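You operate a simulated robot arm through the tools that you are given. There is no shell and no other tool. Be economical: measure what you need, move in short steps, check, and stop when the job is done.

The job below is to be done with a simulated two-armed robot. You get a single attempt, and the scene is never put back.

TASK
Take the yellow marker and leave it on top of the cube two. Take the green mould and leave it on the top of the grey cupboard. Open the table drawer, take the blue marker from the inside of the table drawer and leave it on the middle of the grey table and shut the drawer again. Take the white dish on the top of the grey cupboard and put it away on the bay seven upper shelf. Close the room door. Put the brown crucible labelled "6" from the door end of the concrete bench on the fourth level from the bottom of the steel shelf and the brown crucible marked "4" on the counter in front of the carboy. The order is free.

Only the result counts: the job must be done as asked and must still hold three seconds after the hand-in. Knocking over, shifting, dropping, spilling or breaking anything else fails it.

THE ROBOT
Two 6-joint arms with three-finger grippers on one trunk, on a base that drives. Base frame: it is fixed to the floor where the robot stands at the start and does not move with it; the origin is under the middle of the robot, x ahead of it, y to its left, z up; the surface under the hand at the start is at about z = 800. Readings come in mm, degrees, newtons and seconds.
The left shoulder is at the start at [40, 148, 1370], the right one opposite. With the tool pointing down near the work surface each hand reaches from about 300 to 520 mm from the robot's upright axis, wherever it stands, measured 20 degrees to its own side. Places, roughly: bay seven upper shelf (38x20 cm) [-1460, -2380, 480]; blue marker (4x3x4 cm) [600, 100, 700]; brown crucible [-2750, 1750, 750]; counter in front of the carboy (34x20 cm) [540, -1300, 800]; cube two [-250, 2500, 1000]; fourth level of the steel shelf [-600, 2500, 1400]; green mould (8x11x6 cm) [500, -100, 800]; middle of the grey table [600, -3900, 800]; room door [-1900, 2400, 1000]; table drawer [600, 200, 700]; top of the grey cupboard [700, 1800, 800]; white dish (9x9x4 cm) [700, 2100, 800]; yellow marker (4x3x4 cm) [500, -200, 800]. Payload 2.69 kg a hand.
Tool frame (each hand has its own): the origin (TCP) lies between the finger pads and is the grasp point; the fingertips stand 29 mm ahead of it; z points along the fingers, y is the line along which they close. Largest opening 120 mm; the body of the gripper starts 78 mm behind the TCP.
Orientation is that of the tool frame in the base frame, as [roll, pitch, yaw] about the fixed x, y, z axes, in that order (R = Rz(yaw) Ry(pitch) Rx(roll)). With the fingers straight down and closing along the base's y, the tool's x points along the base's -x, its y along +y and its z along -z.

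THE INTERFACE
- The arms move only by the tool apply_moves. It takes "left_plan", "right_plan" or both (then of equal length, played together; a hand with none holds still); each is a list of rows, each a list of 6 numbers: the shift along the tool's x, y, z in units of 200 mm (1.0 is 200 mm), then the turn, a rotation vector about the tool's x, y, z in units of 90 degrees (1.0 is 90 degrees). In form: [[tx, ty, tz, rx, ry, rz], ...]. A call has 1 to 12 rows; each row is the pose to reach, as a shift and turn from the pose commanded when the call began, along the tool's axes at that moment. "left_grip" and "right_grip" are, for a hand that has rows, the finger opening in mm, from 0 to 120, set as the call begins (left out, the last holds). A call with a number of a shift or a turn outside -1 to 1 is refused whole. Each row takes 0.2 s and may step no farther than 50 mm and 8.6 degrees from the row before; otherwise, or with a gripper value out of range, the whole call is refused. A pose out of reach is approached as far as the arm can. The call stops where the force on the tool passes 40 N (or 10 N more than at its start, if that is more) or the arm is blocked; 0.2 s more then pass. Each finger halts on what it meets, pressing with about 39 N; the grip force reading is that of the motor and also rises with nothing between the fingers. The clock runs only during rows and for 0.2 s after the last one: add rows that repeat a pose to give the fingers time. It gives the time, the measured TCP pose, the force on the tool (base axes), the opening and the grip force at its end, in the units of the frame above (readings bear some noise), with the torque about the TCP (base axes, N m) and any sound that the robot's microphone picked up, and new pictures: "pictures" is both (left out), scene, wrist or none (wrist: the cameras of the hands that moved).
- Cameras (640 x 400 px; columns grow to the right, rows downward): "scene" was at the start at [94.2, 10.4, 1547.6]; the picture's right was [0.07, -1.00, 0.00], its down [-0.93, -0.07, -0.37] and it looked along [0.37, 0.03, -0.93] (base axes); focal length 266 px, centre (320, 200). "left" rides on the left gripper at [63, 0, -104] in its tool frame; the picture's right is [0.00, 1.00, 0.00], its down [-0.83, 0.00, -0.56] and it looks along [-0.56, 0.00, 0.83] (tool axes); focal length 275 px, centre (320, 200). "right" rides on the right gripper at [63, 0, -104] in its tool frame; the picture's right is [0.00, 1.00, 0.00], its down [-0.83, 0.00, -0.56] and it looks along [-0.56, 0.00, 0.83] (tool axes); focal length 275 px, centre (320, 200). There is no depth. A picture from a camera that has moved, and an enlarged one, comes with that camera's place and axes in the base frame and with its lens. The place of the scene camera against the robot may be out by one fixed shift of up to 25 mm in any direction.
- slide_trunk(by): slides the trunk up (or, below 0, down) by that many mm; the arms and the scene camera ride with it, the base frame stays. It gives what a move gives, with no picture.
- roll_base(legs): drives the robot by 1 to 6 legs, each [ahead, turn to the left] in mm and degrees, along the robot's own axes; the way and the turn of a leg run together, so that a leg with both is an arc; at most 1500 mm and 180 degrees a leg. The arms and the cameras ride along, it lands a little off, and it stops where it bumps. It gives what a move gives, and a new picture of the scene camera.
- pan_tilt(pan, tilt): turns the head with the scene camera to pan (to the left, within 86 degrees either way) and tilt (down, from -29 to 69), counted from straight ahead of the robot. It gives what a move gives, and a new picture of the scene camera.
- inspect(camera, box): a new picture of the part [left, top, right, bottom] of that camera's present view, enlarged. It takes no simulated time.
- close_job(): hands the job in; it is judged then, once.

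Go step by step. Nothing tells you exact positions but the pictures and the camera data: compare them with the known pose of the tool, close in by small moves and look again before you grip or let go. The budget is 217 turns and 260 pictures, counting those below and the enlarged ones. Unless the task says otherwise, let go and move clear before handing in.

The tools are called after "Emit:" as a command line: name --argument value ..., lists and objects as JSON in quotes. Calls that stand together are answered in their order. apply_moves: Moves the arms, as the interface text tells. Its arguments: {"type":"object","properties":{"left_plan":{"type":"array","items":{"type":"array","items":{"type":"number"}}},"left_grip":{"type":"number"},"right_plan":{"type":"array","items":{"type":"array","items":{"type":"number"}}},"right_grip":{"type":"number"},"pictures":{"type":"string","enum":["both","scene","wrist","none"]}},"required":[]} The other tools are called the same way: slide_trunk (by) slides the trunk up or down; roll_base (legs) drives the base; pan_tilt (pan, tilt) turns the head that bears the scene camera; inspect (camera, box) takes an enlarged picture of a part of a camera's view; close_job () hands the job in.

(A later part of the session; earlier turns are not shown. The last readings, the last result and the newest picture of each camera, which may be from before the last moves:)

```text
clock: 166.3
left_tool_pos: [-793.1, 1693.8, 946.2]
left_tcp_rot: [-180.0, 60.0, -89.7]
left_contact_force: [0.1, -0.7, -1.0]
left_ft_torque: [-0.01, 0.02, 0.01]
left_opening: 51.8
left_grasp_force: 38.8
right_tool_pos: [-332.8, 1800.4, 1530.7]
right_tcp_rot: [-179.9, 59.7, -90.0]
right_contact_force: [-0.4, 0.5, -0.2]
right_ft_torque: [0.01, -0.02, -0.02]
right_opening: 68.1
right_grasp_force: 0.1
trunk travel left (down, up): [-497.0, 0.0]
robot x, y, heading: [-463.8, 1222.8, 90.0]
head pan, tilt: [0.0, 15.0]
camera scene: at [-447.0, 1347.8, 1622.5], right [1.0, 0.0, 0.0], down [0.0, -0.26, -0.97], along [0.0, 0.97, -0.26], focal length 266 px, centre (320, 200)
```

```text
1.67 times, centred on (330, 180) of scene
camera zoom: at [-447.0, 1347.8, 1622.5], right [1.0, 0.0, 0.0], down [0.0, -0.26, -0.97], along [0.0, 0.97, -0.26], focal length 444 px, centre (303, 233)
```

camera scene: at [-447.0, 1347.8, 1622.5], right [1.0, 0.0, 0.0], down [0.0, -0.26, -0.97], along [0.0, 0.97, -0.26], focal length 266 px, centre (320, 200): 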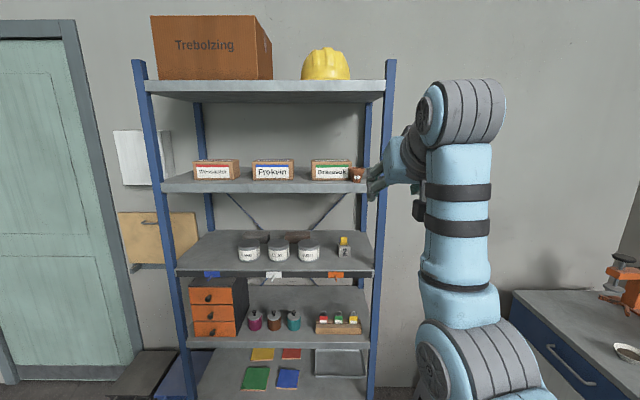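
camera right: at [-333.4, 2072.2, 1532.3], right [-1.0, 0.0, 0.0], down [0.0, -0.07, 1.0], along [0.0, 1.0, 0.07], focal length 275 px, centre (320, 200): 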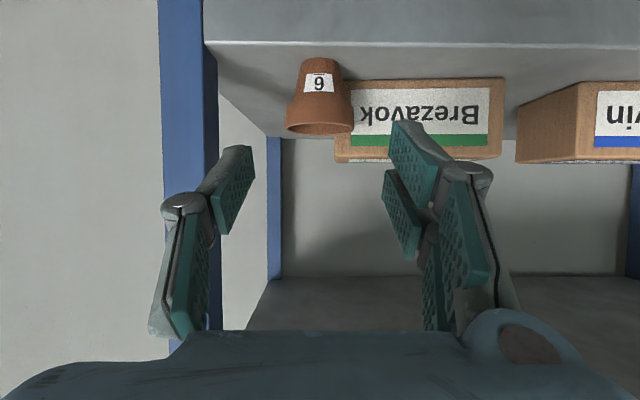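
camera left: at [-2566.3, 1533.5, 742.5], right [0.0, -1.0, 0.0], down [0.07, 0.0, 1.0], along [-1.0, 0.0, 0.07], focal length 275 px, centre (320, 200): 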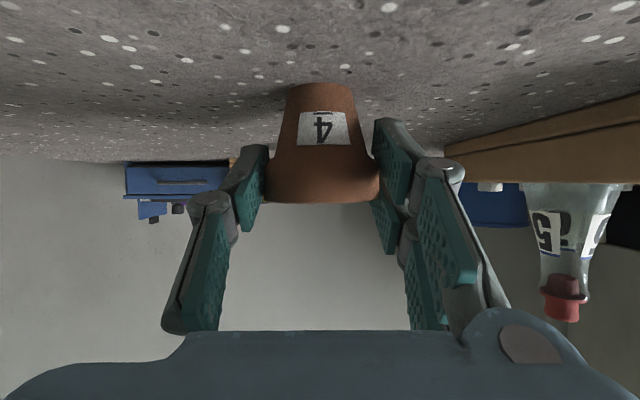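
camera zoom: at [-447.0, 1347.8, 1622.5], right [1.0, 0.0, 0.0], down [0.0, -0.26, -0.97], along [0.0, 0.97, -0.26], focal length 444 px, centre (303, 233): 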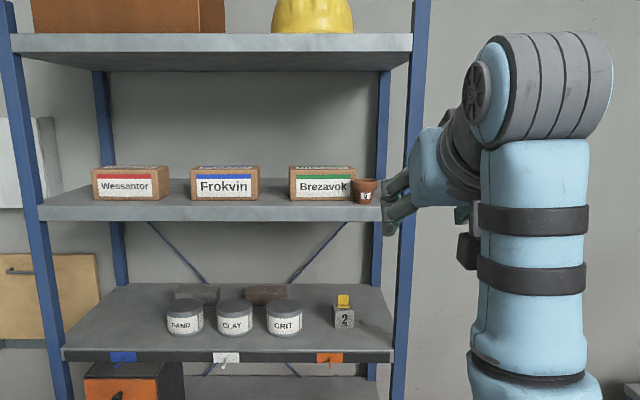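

Crucible 6 sits well on level four. Next the white dish with the right hand: I lower trunk and right hand, then drive to the cupboard diagonally.

Emit:
slide_trunk --by -170

Emit:
apply_moves --right_plan '[[0.195, 0, 0.1125, 0, 0, 0], [0.39, 0, 0.225, 0, 0, 0], [0.585, 0, 0.3375, 0, 0, 0], [0.78, 0, 0.45, 0, 0, 0]]' --right_grip 115 --pictures "none"

Emit:
apply_moves --right_plan '[[0.17, 0, 0.155, 0, 0, 0], [0.34, 0, 0.31, 0, 0, 0], [0.51, 0, 0.465, 0, 0, 0], [0.68, 0, 0.62, 0, 0, 0]]' --pictures "none"

Emit:
roll_base --legs '[[0, -42.4], [747, 0], [0, -7.6]]'

Emit:
pan_tilt --pan 0 --tilt 40

```text
clock: 168.2
left_tool_pos: [-792.0, 1692.4, 777.6]
left_tcp_rot: [-179.9, 60.2, -89.6]
left_contact_force: [-0.3, 0.9, -0.7]
left_ft_torque: [-0.02, -0.03, 0.03]
left_opening: 51.6
left_grasp_force: 39.3
right_tool_pos: [-332.8, 1796.7, 1362.9]
right_tcp_rot: [-179.9, 60.1, -89.9]
right_contact_force: [0.1, 0.2, -0.1]
right_ft_torque: [0.01, 0.0, -0.02]
right_opening: 68.0
right_grasp_force: 0.1
trunk travel left (down, up): [-327.0, 170.0]
robot x, y, heading: [-464.5, 1221.0, 90.0]
head pan, tilt: [0.0, 15.0]
```

```text
clock: 169.2
left_tool_pos: [-793.1, 1691.7, 778.0]
left_tcp_rot: [-179.9, 60.2, -89.7]
left_contact_force: [0.1, -0.1, -0.6]
left_ft_torque: [0.0, 0.04, 0.01]
left_opening: 51.7
left_grasp_force: 39.4
right_tool_pos: [-333.1, 1796.4, 1183.3]
right_tcp_rot: [-179.9, 60.1, -90.0]
right_contact_force: [0.2, -0.4, 0.4]
right_ft_torque: [0.0, -0.01, -0.03]
right_opening: 114.9
right_grasp_force: 0.1
trunk travel left (down, up): [-327.0, 170.0]
robot x, y, heading: [-465.5, 1223.5, 90.1]
head pan, tilt: [0.0, 15.0]
```

```text
clock: 170.2
left_tool_pos: [-792.3, 1690.9, 776.3]
left_tcp_rot: [180.0, 60.1, -89.7]
left_contact_force: [0.5, 1.1, -0.3]
left_ft_torque: [0.02, 0.03, 0.0]
left_opening: 51.7
left_grasp_force: 39.2
right_tool_pos: [-333.6, 1838.0, 1003.2]
right_tcp_rot: [180.0, 60.0, -90.1]
right_contact_force: [0.0, -0.4, 0.1]
right_ft_torque: [0.0, -0.02, 0.0]
right_opening: 114.9
right_grasp_force: 0.0
trunk travel left (down, up): [-327.0, 170.0]
robot x, y, heading: [-465.0, 1227.9, 90.2]
head pan, tilt: [0.0, 15.0]
```

```text
clock: 176.8
left_tool_pos: [206.1, 2321.9, 777.7]
left_tcp_rot: [-179.9, 60.2, -140.8]
left_contact_force: [1.0, -0.4, -0.4]
left_ft_torque: [-0.03, 0.03, -0.01]
left_opening: 51.9
left_grasp_force: 38.6
right_tool_pos: [607.4, 2053.4, 1004.0]
right_tcp_rot: [-179.9, 60.0, -141.1]
right_contact_force: [-0.3, -1.0, -1.5]
right_ft_torque: [0.0, -0.01, 0.01]
right_opening: 115.0
right_grasp_force: 0.1
trunk travel left (down, up): [-327.0, 170.0]
robot x, y, heading: [50.7, 1767.1, 39.1]
head pan, tilt: [0.0, 15.0]
camera scene: at [154.1, 1848.9, 1452.9], right [0.63, -0.78, 0.0], down [-0.2, -0.16, -0.97], along [0.75, 0.61, -0.26], focal length 266 px, centre (320, 200)
```

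scene: 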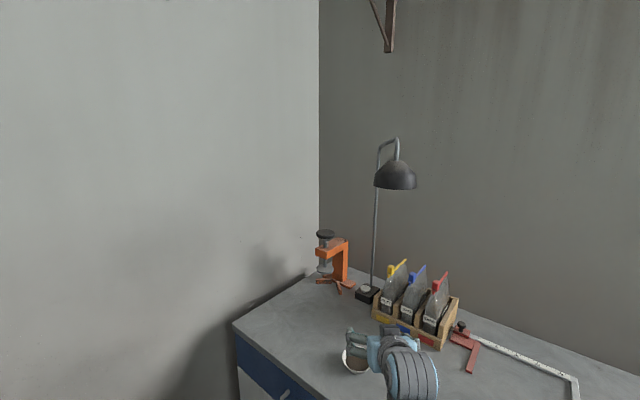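

```text
clock: 177.7
left_tool_pos: [207.7, 2319.8, 777.7]
left_tcp_rot: [-180.0, 60.2, -140.8]
left_contact_force: [-0.1, -0.1, -0.7]
left_ft_torque: [0.0, 0.0, 0.01]
left_opening: 51.6
left_grasp_force: 38.9
right_tool_pos: [606.8, 2052.6, 1004.0]
right_tcp_rot: [-180.0, 59.9, -141.2]
right_contact_force: [0.4, 0.7, -0.6]
right_ft_torque: [0.03, -0.01, 0.0]
right_opening: 114.8
right_grasp_force: 0.0
trunk travel left (down, up): [-327.0, 170.0]
robot x, y, heading: [49.7, 1770.3, 39.1]
head pan, tilt: [0.0, 40.0]
camera scene: at [148.3, 1843.2, 1413.4], right [0.63, -0.78, 0.0], down [-0.5, -0.4, -0.77], along [0.6, 0.48, -0.64], focal length 266 px, centre (320, 200)
```

scene: 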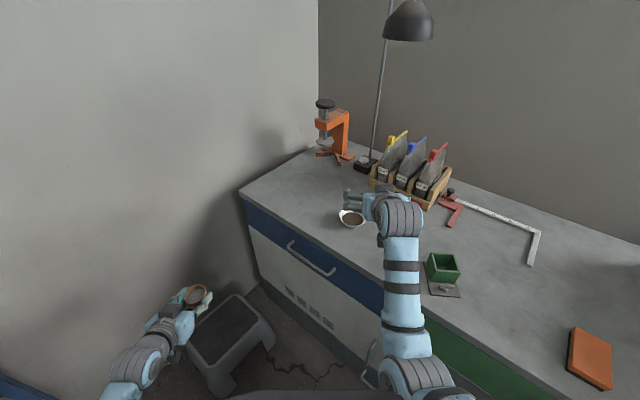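

Emit:
inspect --camera "right" --box '[0, 0, 640, 400]'

Emit:
inspect --camera "scene" --box '[310, 180, 430, 260]'

```text
1.00 times, centred on (320, 200) of right (not enlarged: the box is as wide or as high as the picture)
camera zoom: at [514.5, 1976.3, 1001.4], right [-0.63, 0.78, 0.0], down [-0.05, -0.04, 1.0], along [0.78, 0.63, 0.07], focal length 275 px, centre (320, 200)
```

zoom: 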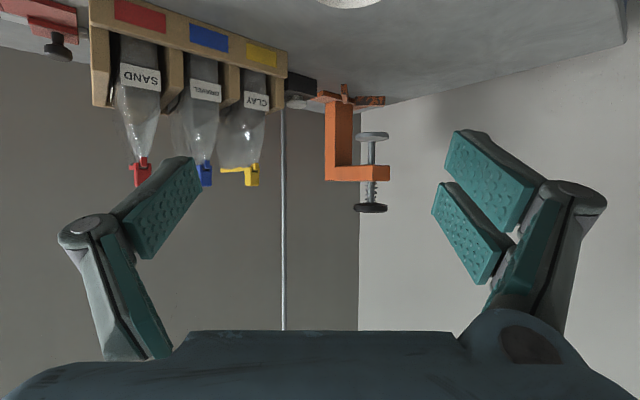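

```text
5.00 times, centred on (370, 220) of scene
camera zoom: at [148.3, 1843.2, 1413.4], right [0.63, -0.78, 0.0], down [-0.5, -0.4, -0.77], along [0.6, 0.48, -0.64], focal length 1332 px, centre (70, 100)
```

zoom: 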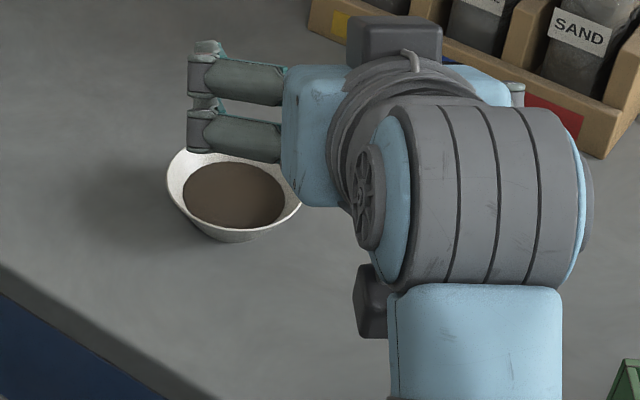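

The dish holds brown powder. I back up 120 mm and lower the hand to see it in the wrist camera.

Emit:
roll_base --legs '[[-130, 0]]'

Emit:
apply_moves --right_plan '[[0.19, 0, 0.11, 0, 0, 0], [0.38, 0, 0.22, 0, 0, 0], [0.38, 0, 0.22, 0, 0, 0]]' --pictures "wrist"

```text
clock: 179.0
left_tool_pos: [106.9, 2238.7, 776.4]
left_tcp_rot: [-179.9, 60.0, -140.8]
left_contact_force: [0.7, 0.1, -0.9]
left_ft_torque: [0.0, 0.01, 0.03]
left_opening: 51.9
left_grasp_force: 39.2
right_tool_pos: [508.3, 1971.5, 1002.9]
right_tcp_rot: [-180.0, 60.0, -141.2]
right_contact_force: [0.5, -0.4, -0.5]
right_ft_torque: [0.0, 0.01, -0.03]
right_opening: 114.9
right_grasp_force: 0.0
trunk travel left (down, up): [-327.0, 170.0]
robot x, y, heading: [-49.3, 1688.6, 38.9]
head pan, tilt: [0.0, 40.0]
camera scene: at [48.7, 1762.6, 1413.1], right [0.63, -0.78, 0.0], down [-0.5, -0.41, -0.76], along [0.59, 0.48, -0.64], focal length 266 px, centre (320, 200)
```

scene: 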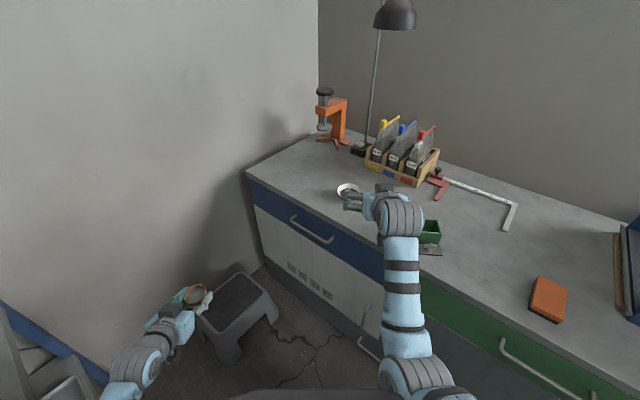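

```text
clock: 179.8
left_tool_pos: [105.8, 2237.9, 777.5]
left_tcp_rot: [-179.9, 60.2, -140.8]
left_contact_force: [0.2, 0.2, -0.5]
left_ft_torque: [-0.05, -0.01, -0.02]
left_opening: 51.6
left_grasp_force: 39.2
right_tool_pos: [506.7, 1970.0, 916.3]
right_tcp_rot: [-180.0, 60.0, -141.2]
right_contact_force: [-0.3, 0.0, -0.5]
right_ft_torque: [0.0, -0.02, 0.0]
right_opening: 114.8
right_grasp_force: 0.1
trunk travel left (down, up): [-327.0, 170.0]
robot x, y, heading: [-51.6, 1687.6, 39.0]
head pan, tilt: [0.0, 40.0]
camera right: at [412.8, 1893.8, 913.6], right [-0.63, 0.78, 0.0], down [-0.05, -0.04, 1.0], along [0.78, 0.63, 0.07], focal length 275 px, centre (320, 200)
```

right: 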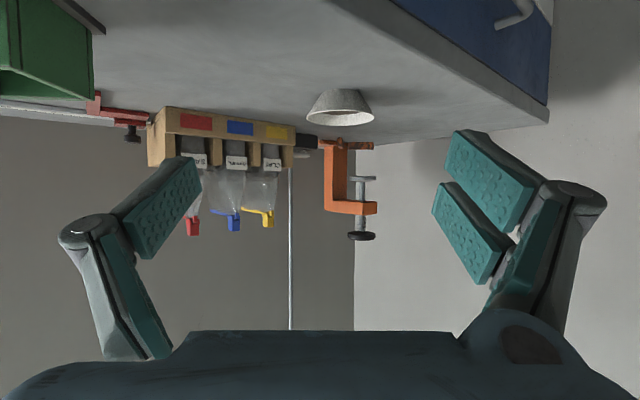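

Dish centre ≈(676,2141), rim z≈833. I align sideways, lower to pass just above the rim, and drive 195 mm in.

Emit:
apply_moves --right_plan '[[0.08, 0.065, 0.045, 0, 0, 0], [0.16, 0.135, 0.09, 0, 0, 0]]' --right_grip 118 --pictures "none"

Emit:
roll_base --legs '[[195, 0]]'

Emit:
inspect --camera "right" --box '[0, 0, 640, 400]'

```text
clock: 180.4
left_tool_pos: [105.7, 2238.4, 778.0]
left_tcp_rot: [-179.8, 60.3, -140.8]
left_contact_force: [-0.1, 0.3, -0.5]
left_ft_torque: [0.01, -0.01, -0.01]
left_opening: 51.8
left_grasp_force: 39.1
right_tool_pos: [508.7, 1978.4, 884.6]
right_tcp_rot: [-175.4, 60.8, -138.4]
right_contact_force: [-0.6, -0.3, 0.4]
right_ft_torque: [-0.01, 0.04, -0.01]
right_opening: 118.0
right_grasp_force: 0.0
trunk travel left (down, up): [-327.0, 170.0]
robot x, y, heading: [-50.3, 1689.9, 38.7]
head pan, tilt: [0.0, 40.0]
```

```text
clock: 182.0
left_tool_pos: [257.5, 2359.1, 777.7]
left_tcp_rot: [-179.8, 60.2, -140.9]
left_contact_force: [0.7, 0.2, -1.2]
left_ft_torque: [-0.02, 0.02, 0.0]
left_opening: 51.8
left_grasp_force: 38.9
right_tool_pos: [660.4, 2096.4, 882.6]
right_tcp_rot: [-175.2, 60.6, -138.3]
right_contact_force: [0.0, -0.6, -0.5]
right_ft_torque: [0.0, -0.01, -0.02]
right_opening: 117.9
right_grasp_force: 0.1
trunk travel left (down, up): [-327.0, 170.0]
robot x, y, heading: [96.9, 1811.5, 38.8]
head pan, tilt: [0.0, 40.0]
camera scene: at [197.2, 1882.0, 1413.5], right [0.63, -0.78, 0.0], down [-0.5, -0.4, -0.77], along [0.6, 0.48, -0.64], focal length 266 px, centre (320, 200)
```

scene: 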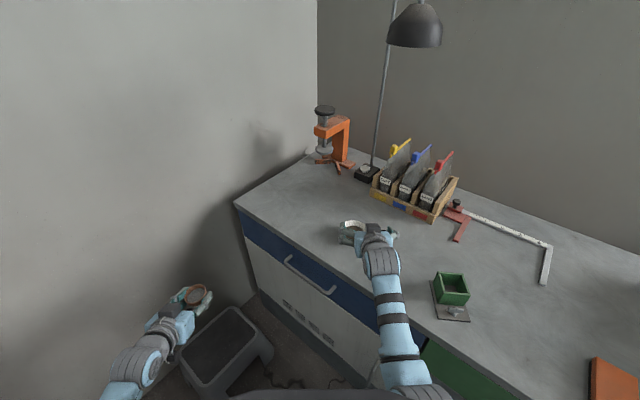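

```text
1.00 times, centred on (320, 200) of right (not enlarged: the box is as wide or as high as the picture)
camera zoom: at [565.0, 2021.3, 878.5], right [-0.61, 0.79, -0.05], down [-0.09, -0.01, 1.0], along [0.79, 0.61, 0.08], focal length 275 px, centre (320, 200)
```

zoom: 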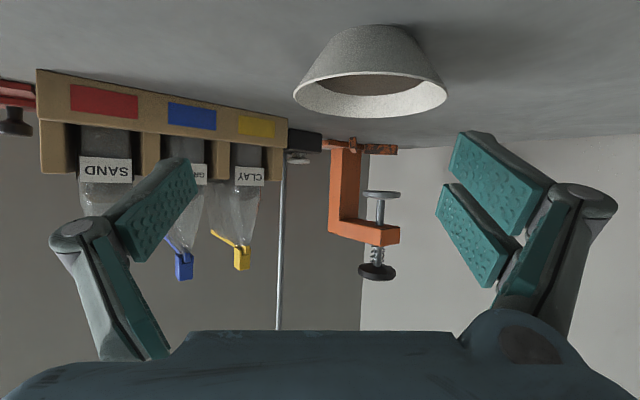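

Emit:
apply_moves --right_plan '[[-0.023, 0.07, 0.1, -0.025, 0.007, 0.0157], [-0.046, 0.139, 0.2, -0.025, 0.007, 0.0157], [-0.046, 0.139, 0.2, -0.025, 0.007, 0.0157]]' --pictures "wrist"

```text
clock: 182.8
left_tool_pos: [259.1, 2360.1, 777.9]
left_tcp_rot: [-180.0, 60.2, -141.0]
left_contact_force: [-0.1, 0.1, -0.7]
left_ft_torque: [0.03, 0.03, -0.02]
left_opening: 51.8
left_grasp_force: 38.8
right_tool_pos: [676.0, 2142.6, 868.9]
right_tcp_rot: [179.9, 60.0, -141.1]
right_contact_force: [0.0, -1.0, 0.4]
right_ft_torque: [0.02, -0.02, 0.01]
right_opening: 118.2
right_grasp_force: 0.0
trunk travel left (down, up): [-327.0, 170.0]
robot x, y, heading: [99.8, 1808.4, 38.8]
head pan, tilt: [0.0, 40.0]
camera right: at [582.2, 2066.2, 866.3], right [-0.63, 0.78, 0.0], down [-0.05, -0.04, 1.0], along [0.78, 0.63, 0.07], focal length 275 px, centre (320, 200)
```

right: 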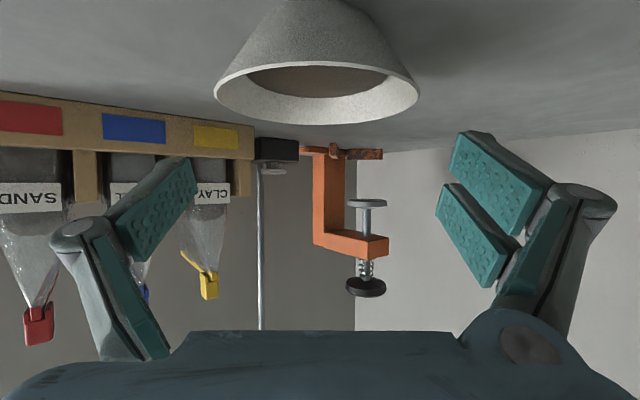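

Centred over the dish; I lower 40 mm and close.

Emit:
apply_moves --right_plan '[[0.087, -0.004, 0.05, 0, 0, 0], [0.173, -0.007, 0.1, 0, 0, 0], [0.173, -0.007, 0.1, 0, 0, 0]]' --pictures "none"

Emit:
apply_moves --right_plan '[[0, 0, 0, 0, 0, 0], [0, 0, 0, 0, 0, 0], [0, 0, 0, 0, 0, 0]]' --right_grip 70 --pictures "wrist"

```text
clock: 183.6
left_tool_pos: [258.6, 2360.8, 777.0]
left_tcp_rot: [-179.9, 60.2, -140.9]
left_contact_force: [0.3, -0.4, -0.8]
left_ft_torque: [0.0, 0.04, 0.0]
left_opening: 51.8
left_grasp_force: 39.1
right_tool_pos: [675.3, 2141.7, 829.0]
right_tcp_rot: [180.0, 60.0, -141.2]
right_contact_force: [0.3, -0.5, -0.1]
right_ft_torque: [0.0, 0.0, -0.01]
right_opening: 117.9
right_grasp_force: 0.1
trunk travel left (down, up): [-327.0, 170.0]
robot x, y, heading: [100.6, 1810.8, 39.0]
head pan, tilt: [0.0, 40.0]
```

```text
clock: 184.4
left_tool_pos: [258.1, 2359.7, 778.4]
left_tcp_rot: [180.0, 60.1, -140.9]
left_contact_force: [-0.3, 0.4, -1.5]
left_ft_torque: [-0.02, 0.04, -0.01]
left_opening: 51.7
left_grasp_force: 39.4
right_tool_pos: [675.6, 2142.4, 830.0]
right_tcp_rot: [-180.0, 60.1, -141.3]
right_contact_force: [1.6, 2.0, 6.5]
right_ft_torque: [0.18, 0.03, -0.08]
right_opening: 84.9
right_grasp_force: 38.6
trunk travel left (down, up): [-327.0, 170.0]
robot x, y, heading: [98.1, 1811.0, 38.7]
head pan, tilt: [0.0, 40.0]
camera right: at [582.0, 2065.0, 827.7], right [-0.63, 0.78, 0.0], down [-0.06, -0.04, 1.0], along [0.78, 0.63, 0.07], focal length 275 px, centre (320, 200)
```

right: 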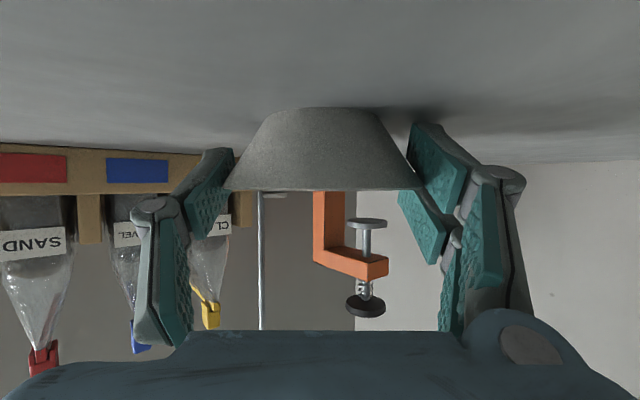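

Gripped at 85 mm. I lift with the trunk and check that the dish stays level.

Emit:
slide_trunk --by 60

Emit:
inspect --camera "right" --box '[0, 0, 640, 400]'

Emit:
inspect --camera "scene" --box '[300, 190, 440, 280]'

```text
clock: 185.4
left_tool_pos: [258.7, 2359.9, 838.3]
left_tcp_rot: [-179.9, 60.2, -141.0]
left_contact_force: [-0.9, -0.7, 0.0]
left_ft_torque: [0.0, 0.01, -0.01]
left_opening: 51.8
left_grasp_force: 38.6
right_tool_pos: [676.1, 2141.3, 889.2]
right_tcp_rot: [-179.9, 59.9, -141.1]
right_contact_force: [0.2, -0.9, -1.3]
right_ft_torque: [-0.02, 0.02, 0.02]
right_opening: 84.2
right_grasp_force: 39.1
trunk travel left (down, up): [-387.0, 110.0]
robot x, y, heading: [98.3, 1811.0, 38.8]
head pan, tilt: [0.0, 40.0]
```

```text
1.00 times, centred on (320, 200) of right (not enlarged: the box is as wide or as high as the picture)
camera zoom: at [582.3, 2064.9, 886.8], right [-0.63, 0.78, 0.0], down [-0.05, -0.04, 1.0], along [0.78, 0.63, 0.06], focal length 275 px, centre (320, 200)
```

zoom: 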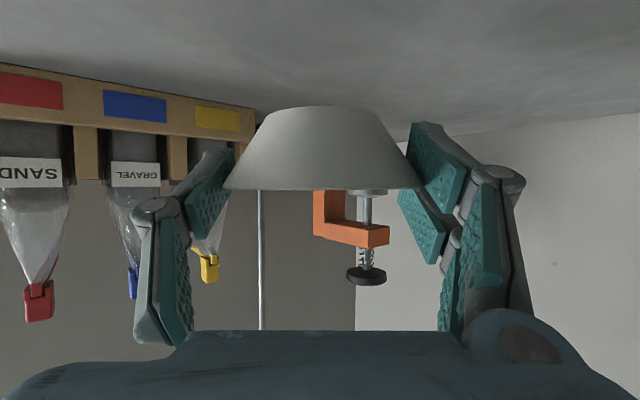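

```text
4.44 times, centred on (370, 235) of scene
camera zoom: at [199.1, 1883.5, 1473.6], right [0.63, -0.78, 0.0], down [-0.5, -0.4, -0.77], along [0.6, 0.48, -0.64], focal length 1184 px, centre (98, 44)
```

zoom: 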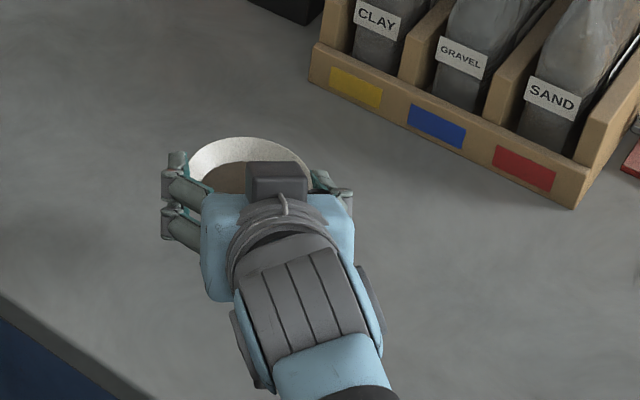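

The dish is level. I raise the trunk, back off and drive down the room to the carboy counter.

Emit:
slide_trunk --by 110

Emit:
roll_base --legs '[[-380, 0], [0, -129], [1450, 0], [1150, 0]]'

Emit:
pan_tilt --pan 60 --tilt 35

```text
clock: 186.8
left_tool_pos: [259.1, 2360.3, 948.4]
left_tcp_rot: [180.0, 60.0, -141.0]
left_contact_force: [-0.1, 0.6, -0.4]
left_ft_torque: [-0.03, -0.01, -0.04]
left_opening: 51.8
left_grasp_force: 39.0
right_tool_pos: [675.4, 2141.5, 999.0]
right_tcp_rot: [180.0, 60.0, -141.2]
right_contact_force: [0.1, 0.7, -1.9]
right_ft_torque: [0.02, 0.03, 0.02]
right_opening: 77.9
right_grasp_force: 39.4
trunk travel left (down, up): [-497.0, 0.0]
robot x, y, heading: [98.7, 1812.0, 38.9]
head pan, tilt: [0.0, 40.0]
```

```text
clock: 206.8
left_tool_pos: [88.9, -1496.9, 947.2]
left_tcp_rot: [-180.0, 60.2, 89.0]
left_contact_force: [-0.2, 0.1, -1.5]
left_ft_torque: [0.04, -0.01, 0.01]
left_opening: 51.6
left_grasp_force: 39.5
right_tool_pos: [-345.0, -1674.2, 999.6]
right_tcp_rot: [180.0, 60.0, 88.7]
right_contact_force: [-0.4, -0.7, -1.5]
right_ft_torque: [-0.01, -0.03, -0.01]
right_opening: 77.3
right_grasp_force: 38.9
trunk travel left (down, up): [-497.0, 0.0]
robot x, y, heading: [-226.1, -1024.5, -91.2]
head pan, tilt: [0.0, 40.0]
camera scene: at [-211.0, -1119.0, 1583.4], right [-1.0, 0.02, 0.0], down [0.01, 0.64, -0.77], along [-0.02, -0.77, -0.64], focal length 266 px, centre (320, 200)
```

scene: 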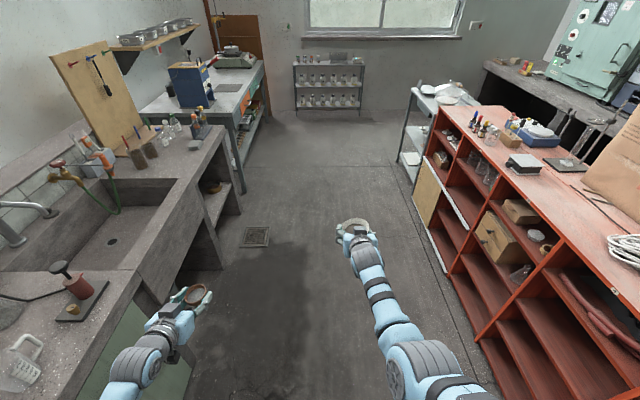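

```text
clock: 208.1
left_tool_pos: [91.6, -1495.8, 946.7]
left_tcp_rot: [-179.9, 60.1, 89.0]
left_contact_force: [0.4, 0.6, -2.1]
left_ft_torque: [0.02, 0.02, 0.0]
left_opening: 51.7
left_grasp_force: 38.6
right_tool_pos: [-344.6, -1675.8, 999.9]
right_tcp_rot: [-180.0, 59.9, 88.7]
right_contact_force: [0.4, 0.7, -0.7]
right_ft_torque: [0.0, -0.04, 0.02]
right_opening: 77.5
right_grasp_force: 39.5
trunk travel left (down, up): [-497.0, 0.0]
robot x, y, heading: [-224.4, -1018.7, -91.2]
head pan, tilt: [60.0, 35.0]
camera scene: at [-134.0, -1081.0, 1590.8], right [-0.52, -0.85, 0.0], down [-0.49, 0.3, -0.82], along [0.7, -0.43, -0.57], focal length 266 px, centre (320, 200)
```

scene: 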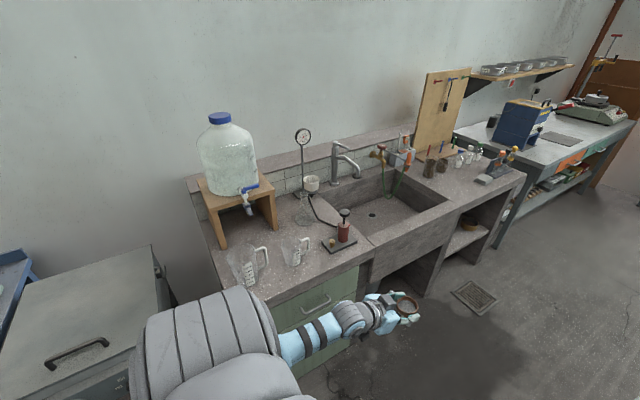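

Emit:
inspect --camera "right" --box '[160, 50, 480, 250]'

Emit:
pan_tilt --pan -10 --tilt 50

Emit:
inspect --camera "scene" --box '[260, 130, 400, 230]'

```text
2.00 times, centred on (320, 150) of right
camera zoom: at [-341.5, -1553.7, 996.6], right [1.0, -0.02, 0.0], down [0.01, 0.06, 1.0], along [-0.02, -1.0, 0.06], focal length 551 px, centre (320, 300)
```

zoom: 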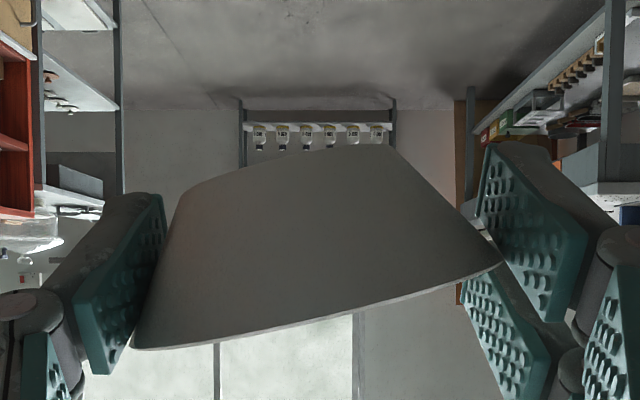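

```text
clock: 209.5
left_tool_pos: [90.9, -1496.6, 947.6]
left_tcp_rot: [-179.9, 60.0, 89.0]
left_contact_force: [-0.6, -0.6, -0.2]
left_ft_torque: [0.02, 0.01, -0.03]
left_opening: 51.8
left_grasp_force: 39.4
right_tool_pos: [-344.4, -1675.4, 998.6]
right_tcp_rot: [179.9, 59.9, 88.7]
right_contact_force: [-0.5, -0.5, -0.7]
right_ft_torque: [0.01, -0.04, -0.01]
right_opening: 77.5
right_grasp_force: 39.0
trunk travel left (down, up): [-497.0, 0.0]
robot x, y, heading: [-225.2, -1018.0, -91.2]
head pan, tilt: [-10.0, 50.0]
camera scene: at [-224.2, -1110.9, 1569.1], right [-0.98, 0.19, 0.0], down [0.15, 0.75, -0.64], along [-0.13, -0.63, -0.77], focal length 266 px, centre (320, 200)
```

scene: 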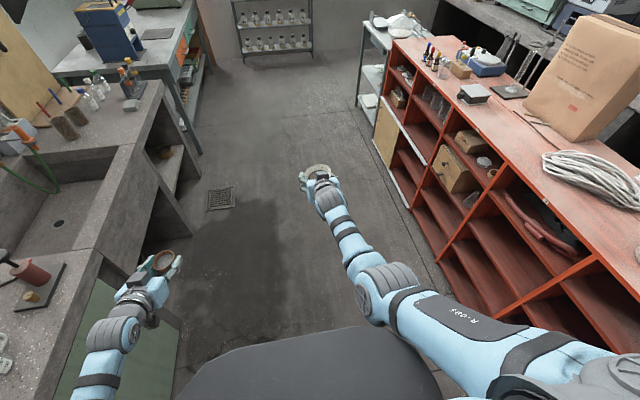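

```text
4.00 times, centred on (330, 180) of scene
camera zoom: at [-224.2, -1110.9, 1569.1], right [-0.98, 0.19, 0.0], down [0.15, 0.75, -0.64], along [-0.13, -0.63, -0.77], focal length 1065 px, centre (280, 280)
```

zoom: 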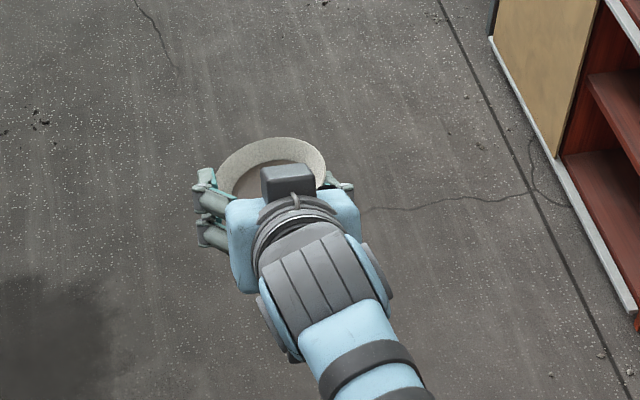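

The dish has tilted about 12° in the grip but holds steady. I roll the hand partly to level it, and deliver it first: I drive toward bay seven and look.

Emit:
apply_moves --right_plan '[[0, 0, 0, -0.02, 0, 0.034], [0, 0, 0, -0.04, 0, 0.068]]' --pictures "none"

Emit:
roll_base --legs '[[1150, 0], [0, -89]]'

Emit:
pan_tilt --pan 0 --tilt 35

```text
clock: 210.1
left_tool_pos: [90.1, -1496.0, 947.5]
left_tcp_rot: [179.9, 60.0, 88.9]
left_contact_force: [1.3, -0.4, -0.9]
left_ft_torque: [-0.02, 0.03, 0.01]
left_opening: 51.8
left_grasp_force: 39.1
right_tool_pos: [-345.4, -1675.9, 999.9]
right_tcp_rot: [166.0, 59.2, 76.6]
right_contact_force: [-0.3, 0.6, -1.7]
right_ft_torque: [0.05, 0.02, 0.0]
right_opening: 77.4
right_grasp_force: 39.4
trunk travel left (down, up): [-497.0, 0.0]
robot x, y, heading: [-226.6, -1021.4, -91.3]
head pan, tilt: [-10.0, 50.0]
```

```text
clock: 219.7
left_tool_pos: [-718.2, -2486.9, 947.9]
left_tcp_rot: [-180.0, 60.1, 0.1]
left_contact_force: [0.9, 0.4, -0.4]
left_ft_torque: [0.02, 0.0, 0.0]
left_opening: 51.8
left_grasp_force: 39.2
right_tool_pos: [-905.3, -2052.6, 1000.1]
right_tcp_rot: [166.1, 59.2, -12.2]
right_contact_force: [0.3, 0.1, -1.4]
right_ft_torque: [0.03, -0.03, -0.03]
right_opening: 77.5
right_grasp_force: 38.7
trunk travel left (down, up): [-497.0, 0.0]
robot x, y, heading: [-249.3, -2159.5, 179.8]
head pan, tilt: [-10.0, 50.0]
camera scene: at [-327.4, -2140.0, 1569.1], right [0.18, 0.98, 0.0], down [0.75, -0.14, -0.64], along [-0.63, 0.11, -0.77], focal length 266 px, centre (320, 200)
```

scene: 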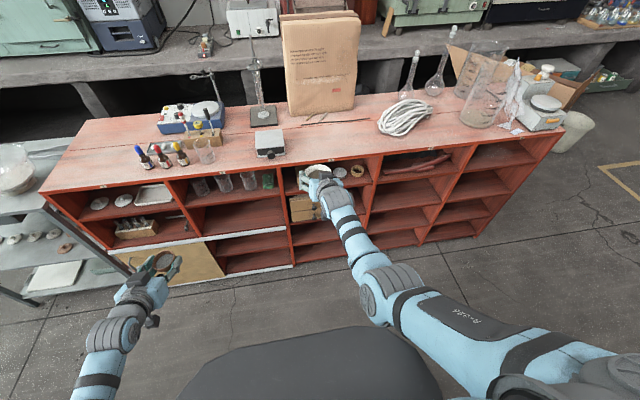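

```text
clock: 220.4
left_tool_pos: [-718.0, -2485.2, 948.0]
left_tcp_rot: [179.9, 60.1, 0.1]
left_contact_force: [-0.2, 0.0, -1.2]
left_ft_torque: [0.02, -0.01, 0.0]
left_opening: 51.7
left_grasp_force: 39.4
right_tool_pos: [-904.2, -2053.4, 999.5]
right_tcp_rot: [166.1, 59.2, -12.2]
right_contact_force: [0.7, 0.8, -1.1]
right_ft_torque: [0.0, 0.01, 0.0]
right_opening: 77.6
right_grasp_force: 38.9
trunk travel left (down, up): [-497.0, 0.0]
robot x, y, heading: [-247.6, -2161.0, 179.8]
head pan, tilt: [0.0, 35.0]
camera scene: at [-339.8, -2153.0, 1590.8], right [0.0, 1.0, 0.0], down [0.57, 0.0, -0.82], along [-0.82, 0.0, -0.57], focal length 266 px, centre (320, 200)
```

scene: 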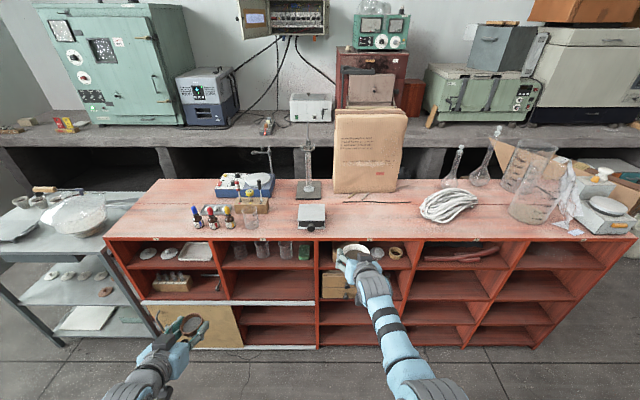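

Emit:
inspect --camera "scene" --box '[100, 225, 360, 355]'

Emit:
inspect --camera "scene" --box '[360, 225, 640, 355]'

```text
2.46 times, centred on (230, 290) of scene
camera zoom: at [-339.8, -2153.0, 1590.8], right [0.0, 1.0, 0.0], down [0.57, 0.0, -0.82], along [-0.82, 0.0, -0.57], focal length 656 px, centre (542, -22)
```

zoom: 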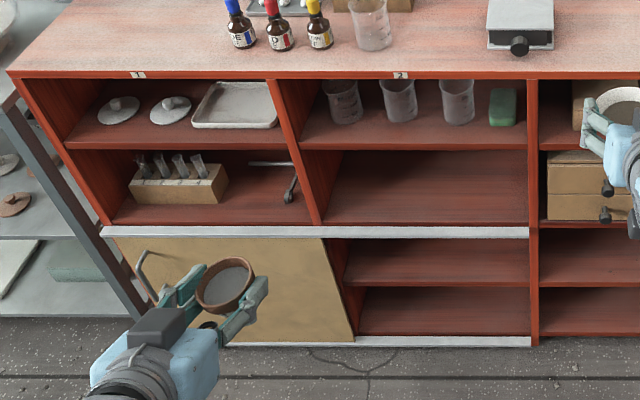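

```text
2.29 times, centred on (500, 290) of scene
camera zoom: at [-339.8, -2153.0, 1590.8], right [0.0, 1.0, 0.0], down [0.57, 0.0, -0.82], along [-0.82, 0.0, -0.57], focal length 609 px, centre (-91, -6)
```

zoom: 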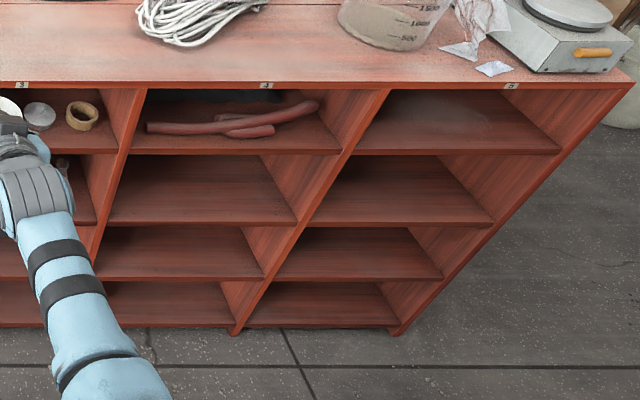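

Emit:
inspect --camera "left" --box '[0, 0, 640, 400]'

Emit:
pan_tilt --pan 0 --tilt 55

```text
1.00 times, centred on (320, 200) of left (not enlarged: the box is as wide or as high as the picture)
camera zoom: at [-597.2, -2486.6, 945.1], right [0.0, -1.0, 0.0], down [0.07, 0.0, 1.0], along [-1.0, 0.0, 0.07], focal length 275 px, centre (320, 200)
```

zoom: 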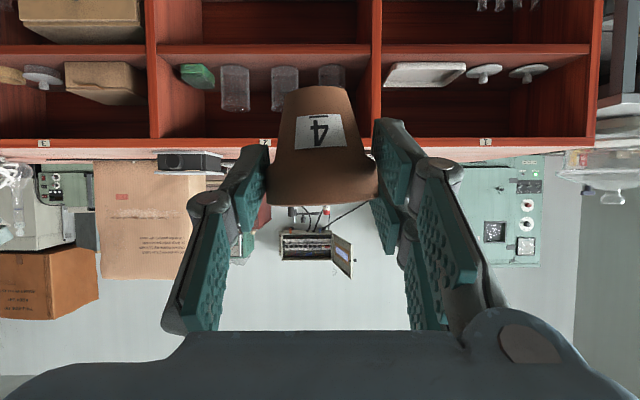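

```text
clock: 221.3
left_tool_pos: [-719.0, -2485.5, 946.6]
left_tcp_rot: [180.0, 60.1, -0.1]
left_contact_force: [-0.7, 0.5, 0.1]
left_ft_torque: [0.0, 0.0, -0.03]
left_opening: 51.9
left_grasp_force: 39.0
right_tool_pos: [-905.5, -2052.4, 998.5]
right_tcp_rot: [166.2, 59.1, -12.2]
right_contact_force: [-0.1, 0.7, -0.9]
right_ft_torque: [0.01, -0.02, -0.03]
right_opening: 77.1
right_grasp_force: 38.9
trunk travel left (down, up): [-497.0, 0.0]
robot x, y, heading: [-246.1, -2160.5, 179.8]
head pan, tilt: [0.0, 55.0]
camera scene: at [-323.8, -2153.0, 1562.6], right [0.0, 1.0, 0.0], down [0.82, 0.0, -0.57], along [-0.57, 0.0, -0.82], focal length 266 px, centre (320, 200)
```

scene: 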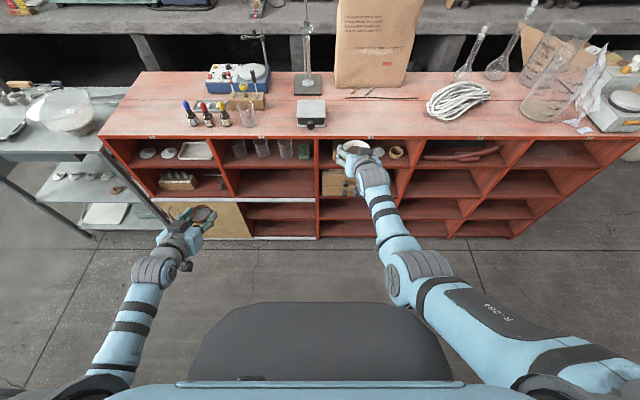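

Emit:
inspect --camera "scene" --box '[220, 130, 320, 240]'

Emit:
inspect --camera "scene" --box '[410, 130, 560, 240]'

```text
3.64 times, centred on (270, 185) of scene
camera zoom: at [-323.8, -2153.0, 1562.6], right [0.0, 1.0, 0.0], down [0.82, 0.0, -0.57], along [-0.57, 0.0, -0.82], focal length 968 px, centre (502, 254)
```

zoom: 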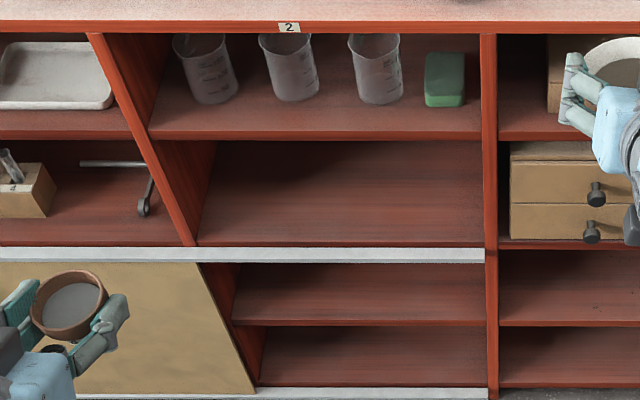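

```text
3.64 times, centred on (485, 185) of scene
camera zoom: at [-323.8, -2153.0, 1562.6], right [0.0, 1.0, 0.0], down [0.82, 0.0, -0.57], along [-0.57, 0.0, -0.82], focal length 968 px, centre (-280, 254)
```

zoom: 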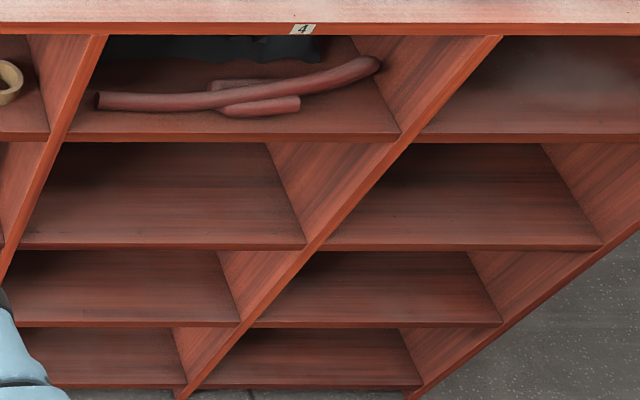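

Bays 1–5 face me here; the given place (x≈-1460, half depth) means bay seven is on the rear side of this unit. I look for a way round it.

Emit:
pan_tilt --pan 50 --tilt 22

Emit:
pan_tilt --pan -55 --tilt 22

```text
clock: 222.4
left_tool_pos: [-718.2, -2485.2, 947.8]
left_tcp_rot: [180.0, 60.2, 0.1]
left_contact_force: [0.1, 0.6, -0.7]
left_ft_torque: [0.05, -0.02, -0.02]
left_opening: 51.7
left_grasp_force: 39.1
right_tool_pos: [-905.6, -2053.0, 999.0]
right_tcp_rot: [166.1, 59.2, -12.3]
right_contact_force: [0.1, -0.4, -0.5]
right_ft_torque: [0.03, -0.05, -0.02]
right_opening: 77.5
right_grasp_force: 39.5
trunk travel left (down, up): [-497.0, 0.0]
robot x, y, heading: [-246.5, -2159.7, 179.9]
head pan, tilt: [50.0, 22.0]
camera scene: at [-311.7, -2224.1, 1611.4], right [-0.76, 0.65, 0.0], down [0.24, 0.29, -0.93], along [-0.6, -0.71, -0.38], focal length 266 px, centre (320, 200)
```

scene: 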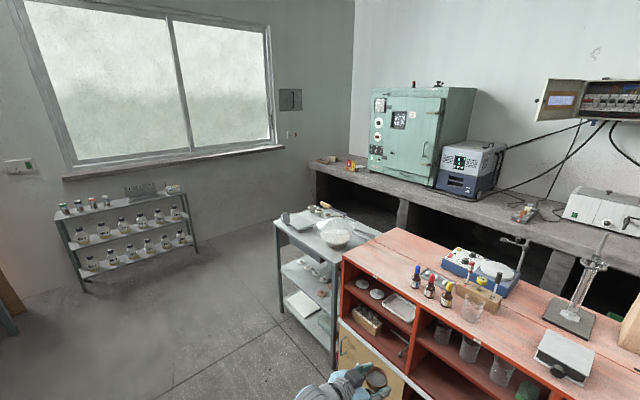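

```text
clock: 224.3
left_tool_pos: [-718.0, -2485.0, 946.1]
left_tcp_rot: [-180.0, 60.1, 0.0]
left_contact_force: [0.3, -1.1, -0.9]
left_ft_torque: [-0.02, -0.02, -0.01]
left_opening: 51.8
left_grasp_force: 38.9
right_tool_pos: [-904.4, -2053.3, 998.1]
right_tcp_rot: [166.0, 59.2, -12.2]
right_contact_force: [0.0, 0.3, -0.7]
right_ft_torque: [0.0, -0.05, 0.02]
right_opening: 77.4
right_grasp_force: 39.0
trunk travel left (down, up): [-497.0, 0.0]
robot x, y, heading: [-248.8, -2158.4, 179.9]
head pan, tilt: [-55.0, 22.0]
camera scene: at [-304.8, -2077.2, 1611.5], right [0.82, 0.57, 0.0], down [0.21, -0.31, -0.93], along [-0.53, 0.76, -0.37], focal length 266 px, centre (320, 200)
```

scene: 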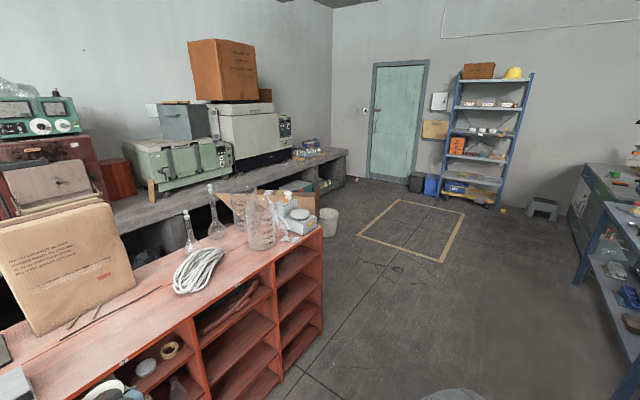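

The aisle behind is reachable from the south, so I first free the left hand: I go to the carboy counter to place crucible 4.

Emit:
roll_base --legs '[[0, -90], [520, 0], [0, -90]]'

Emit:
pan_tilt --pan 25 --tilt 45

```text
clock: 234.9
left_tool_pos: [220.5, -1310.1, 946.3]
left_tcp_rot: [-179.9, 60.1, -179.9]
left_contact_force: [0.2, -0.2, -0.7]
left_ft_torque: [-0.03, 0.03, 0.0]
left_opening: 51.7
left_grasp_force: 38.7
right_tool_pos: [408.2, -1741.1, 998.8]
right_tcp_rot: [166.1, 59.2, 168.0]
right_contact_force: [-0.5, -0.1, -0.2]
right_ft_torque: [-0.03, 0.01, 0.0]
right_opening: 77.5
right_grasp_force: 39.3
trunk travel left (down, up): [-497.0, 0.0]
robot x, y, heading: [-245.5, -1641.4, -0.2]
head pan, tilt: [-55.0, 22.0]
camera scene: at [-157.4, -1707.2, 1611.5], right [-0.82, -0.57, 0.0], down [-0.22, 0.31, -0.93], along [0.53, -0.76, -0.37], focal length 266 px, centre (320, 200)
```

scene: 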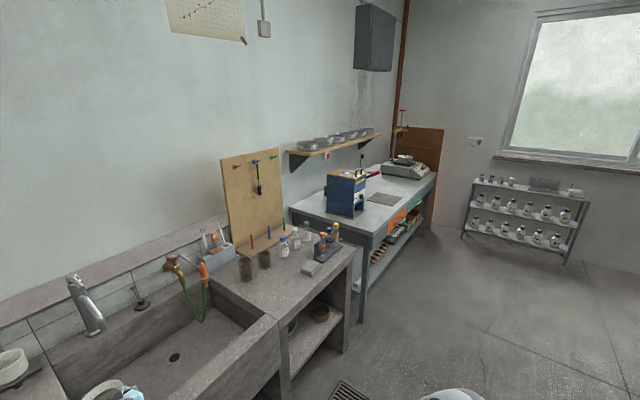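

```text
clock: 236.5
left_tool_pos: [220.2, -1309.1, 947.7]
left_tcp_rot: [179.9, 60.1, -179.8]
left_contact_force: [0.5, 0.1, -0.4]
left_ft_torque: [0.02, 0.0, -0.01]
left_opening: 51.9
left_grasp_force: 38.5
right_tool_pos: [407.7, -1742.1, 998.5]
right_tcp_rot: [166.2, 59.2, 167.9]
right_contact_force: [0.9, 0.2, -0.4]
right_ft_torque: [0.0, 0.01, 0.0]
right_opening: 77.1
right_grasp_force: 39.4
trunk travel left (down, up): [-497.0, 0.0]
robot x, y, heading: [-249.6, -1638.9, -0.0]
head pan, tilt: [25.0, 45.0]
camera scene: at [-136.8, -1597.2, 1576.0], right [0.42, -0.91, 0.0], down [-0.64, -0.3, -0.71], along [0.64, 0.3, -0.71], focal length 266 px, centre (320, 200)
```

scene: 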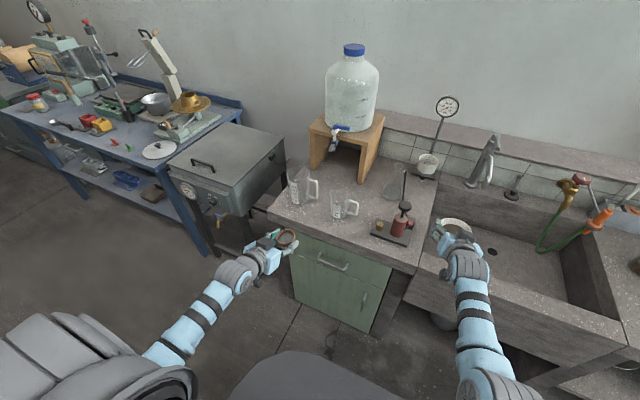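

Emit:
inspect --camera "scene" --box '[255, 140, 435, 260]'

Emit:
inspect --camera "left" --box '[0, 0, 640, 400]'

```text
3.33 times, centred on (345, 200) of scene
camera zoom: at [-136.8, -1597.2, 1576.0], right [0.42, -0.91, 0.0], down [-0.64, -0.3, -0.71], along [0.64, 0.3, -0.71], focal length 888 px, centre (237, 200)
```

zoom: 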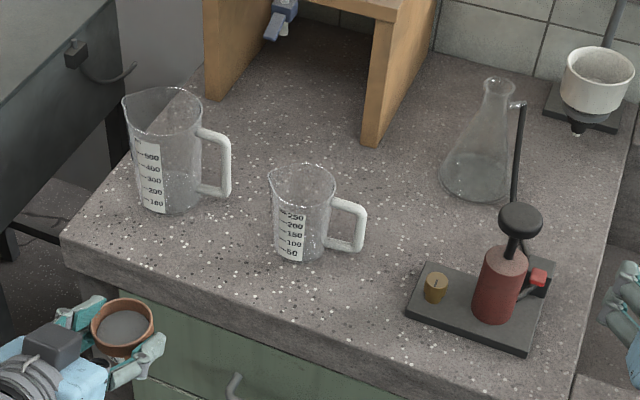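

```text
1.00 times, centred on (320, 200) of left (not enlarged: the box is as wide or as high as the picture)
camera zoom: at [97.9, -1310.9, 945.1], right [0.0, 1.0, 0.0], down [-0.07, 0.0, 1.0], along [1.0, 0.0, 0.07], focal length 275 px, centre (320, 200)
```

zoom: 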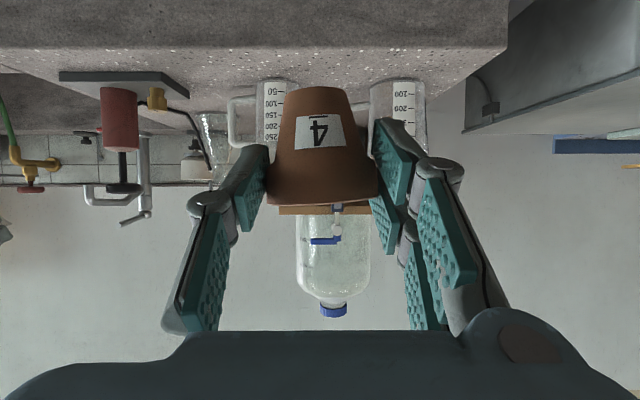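

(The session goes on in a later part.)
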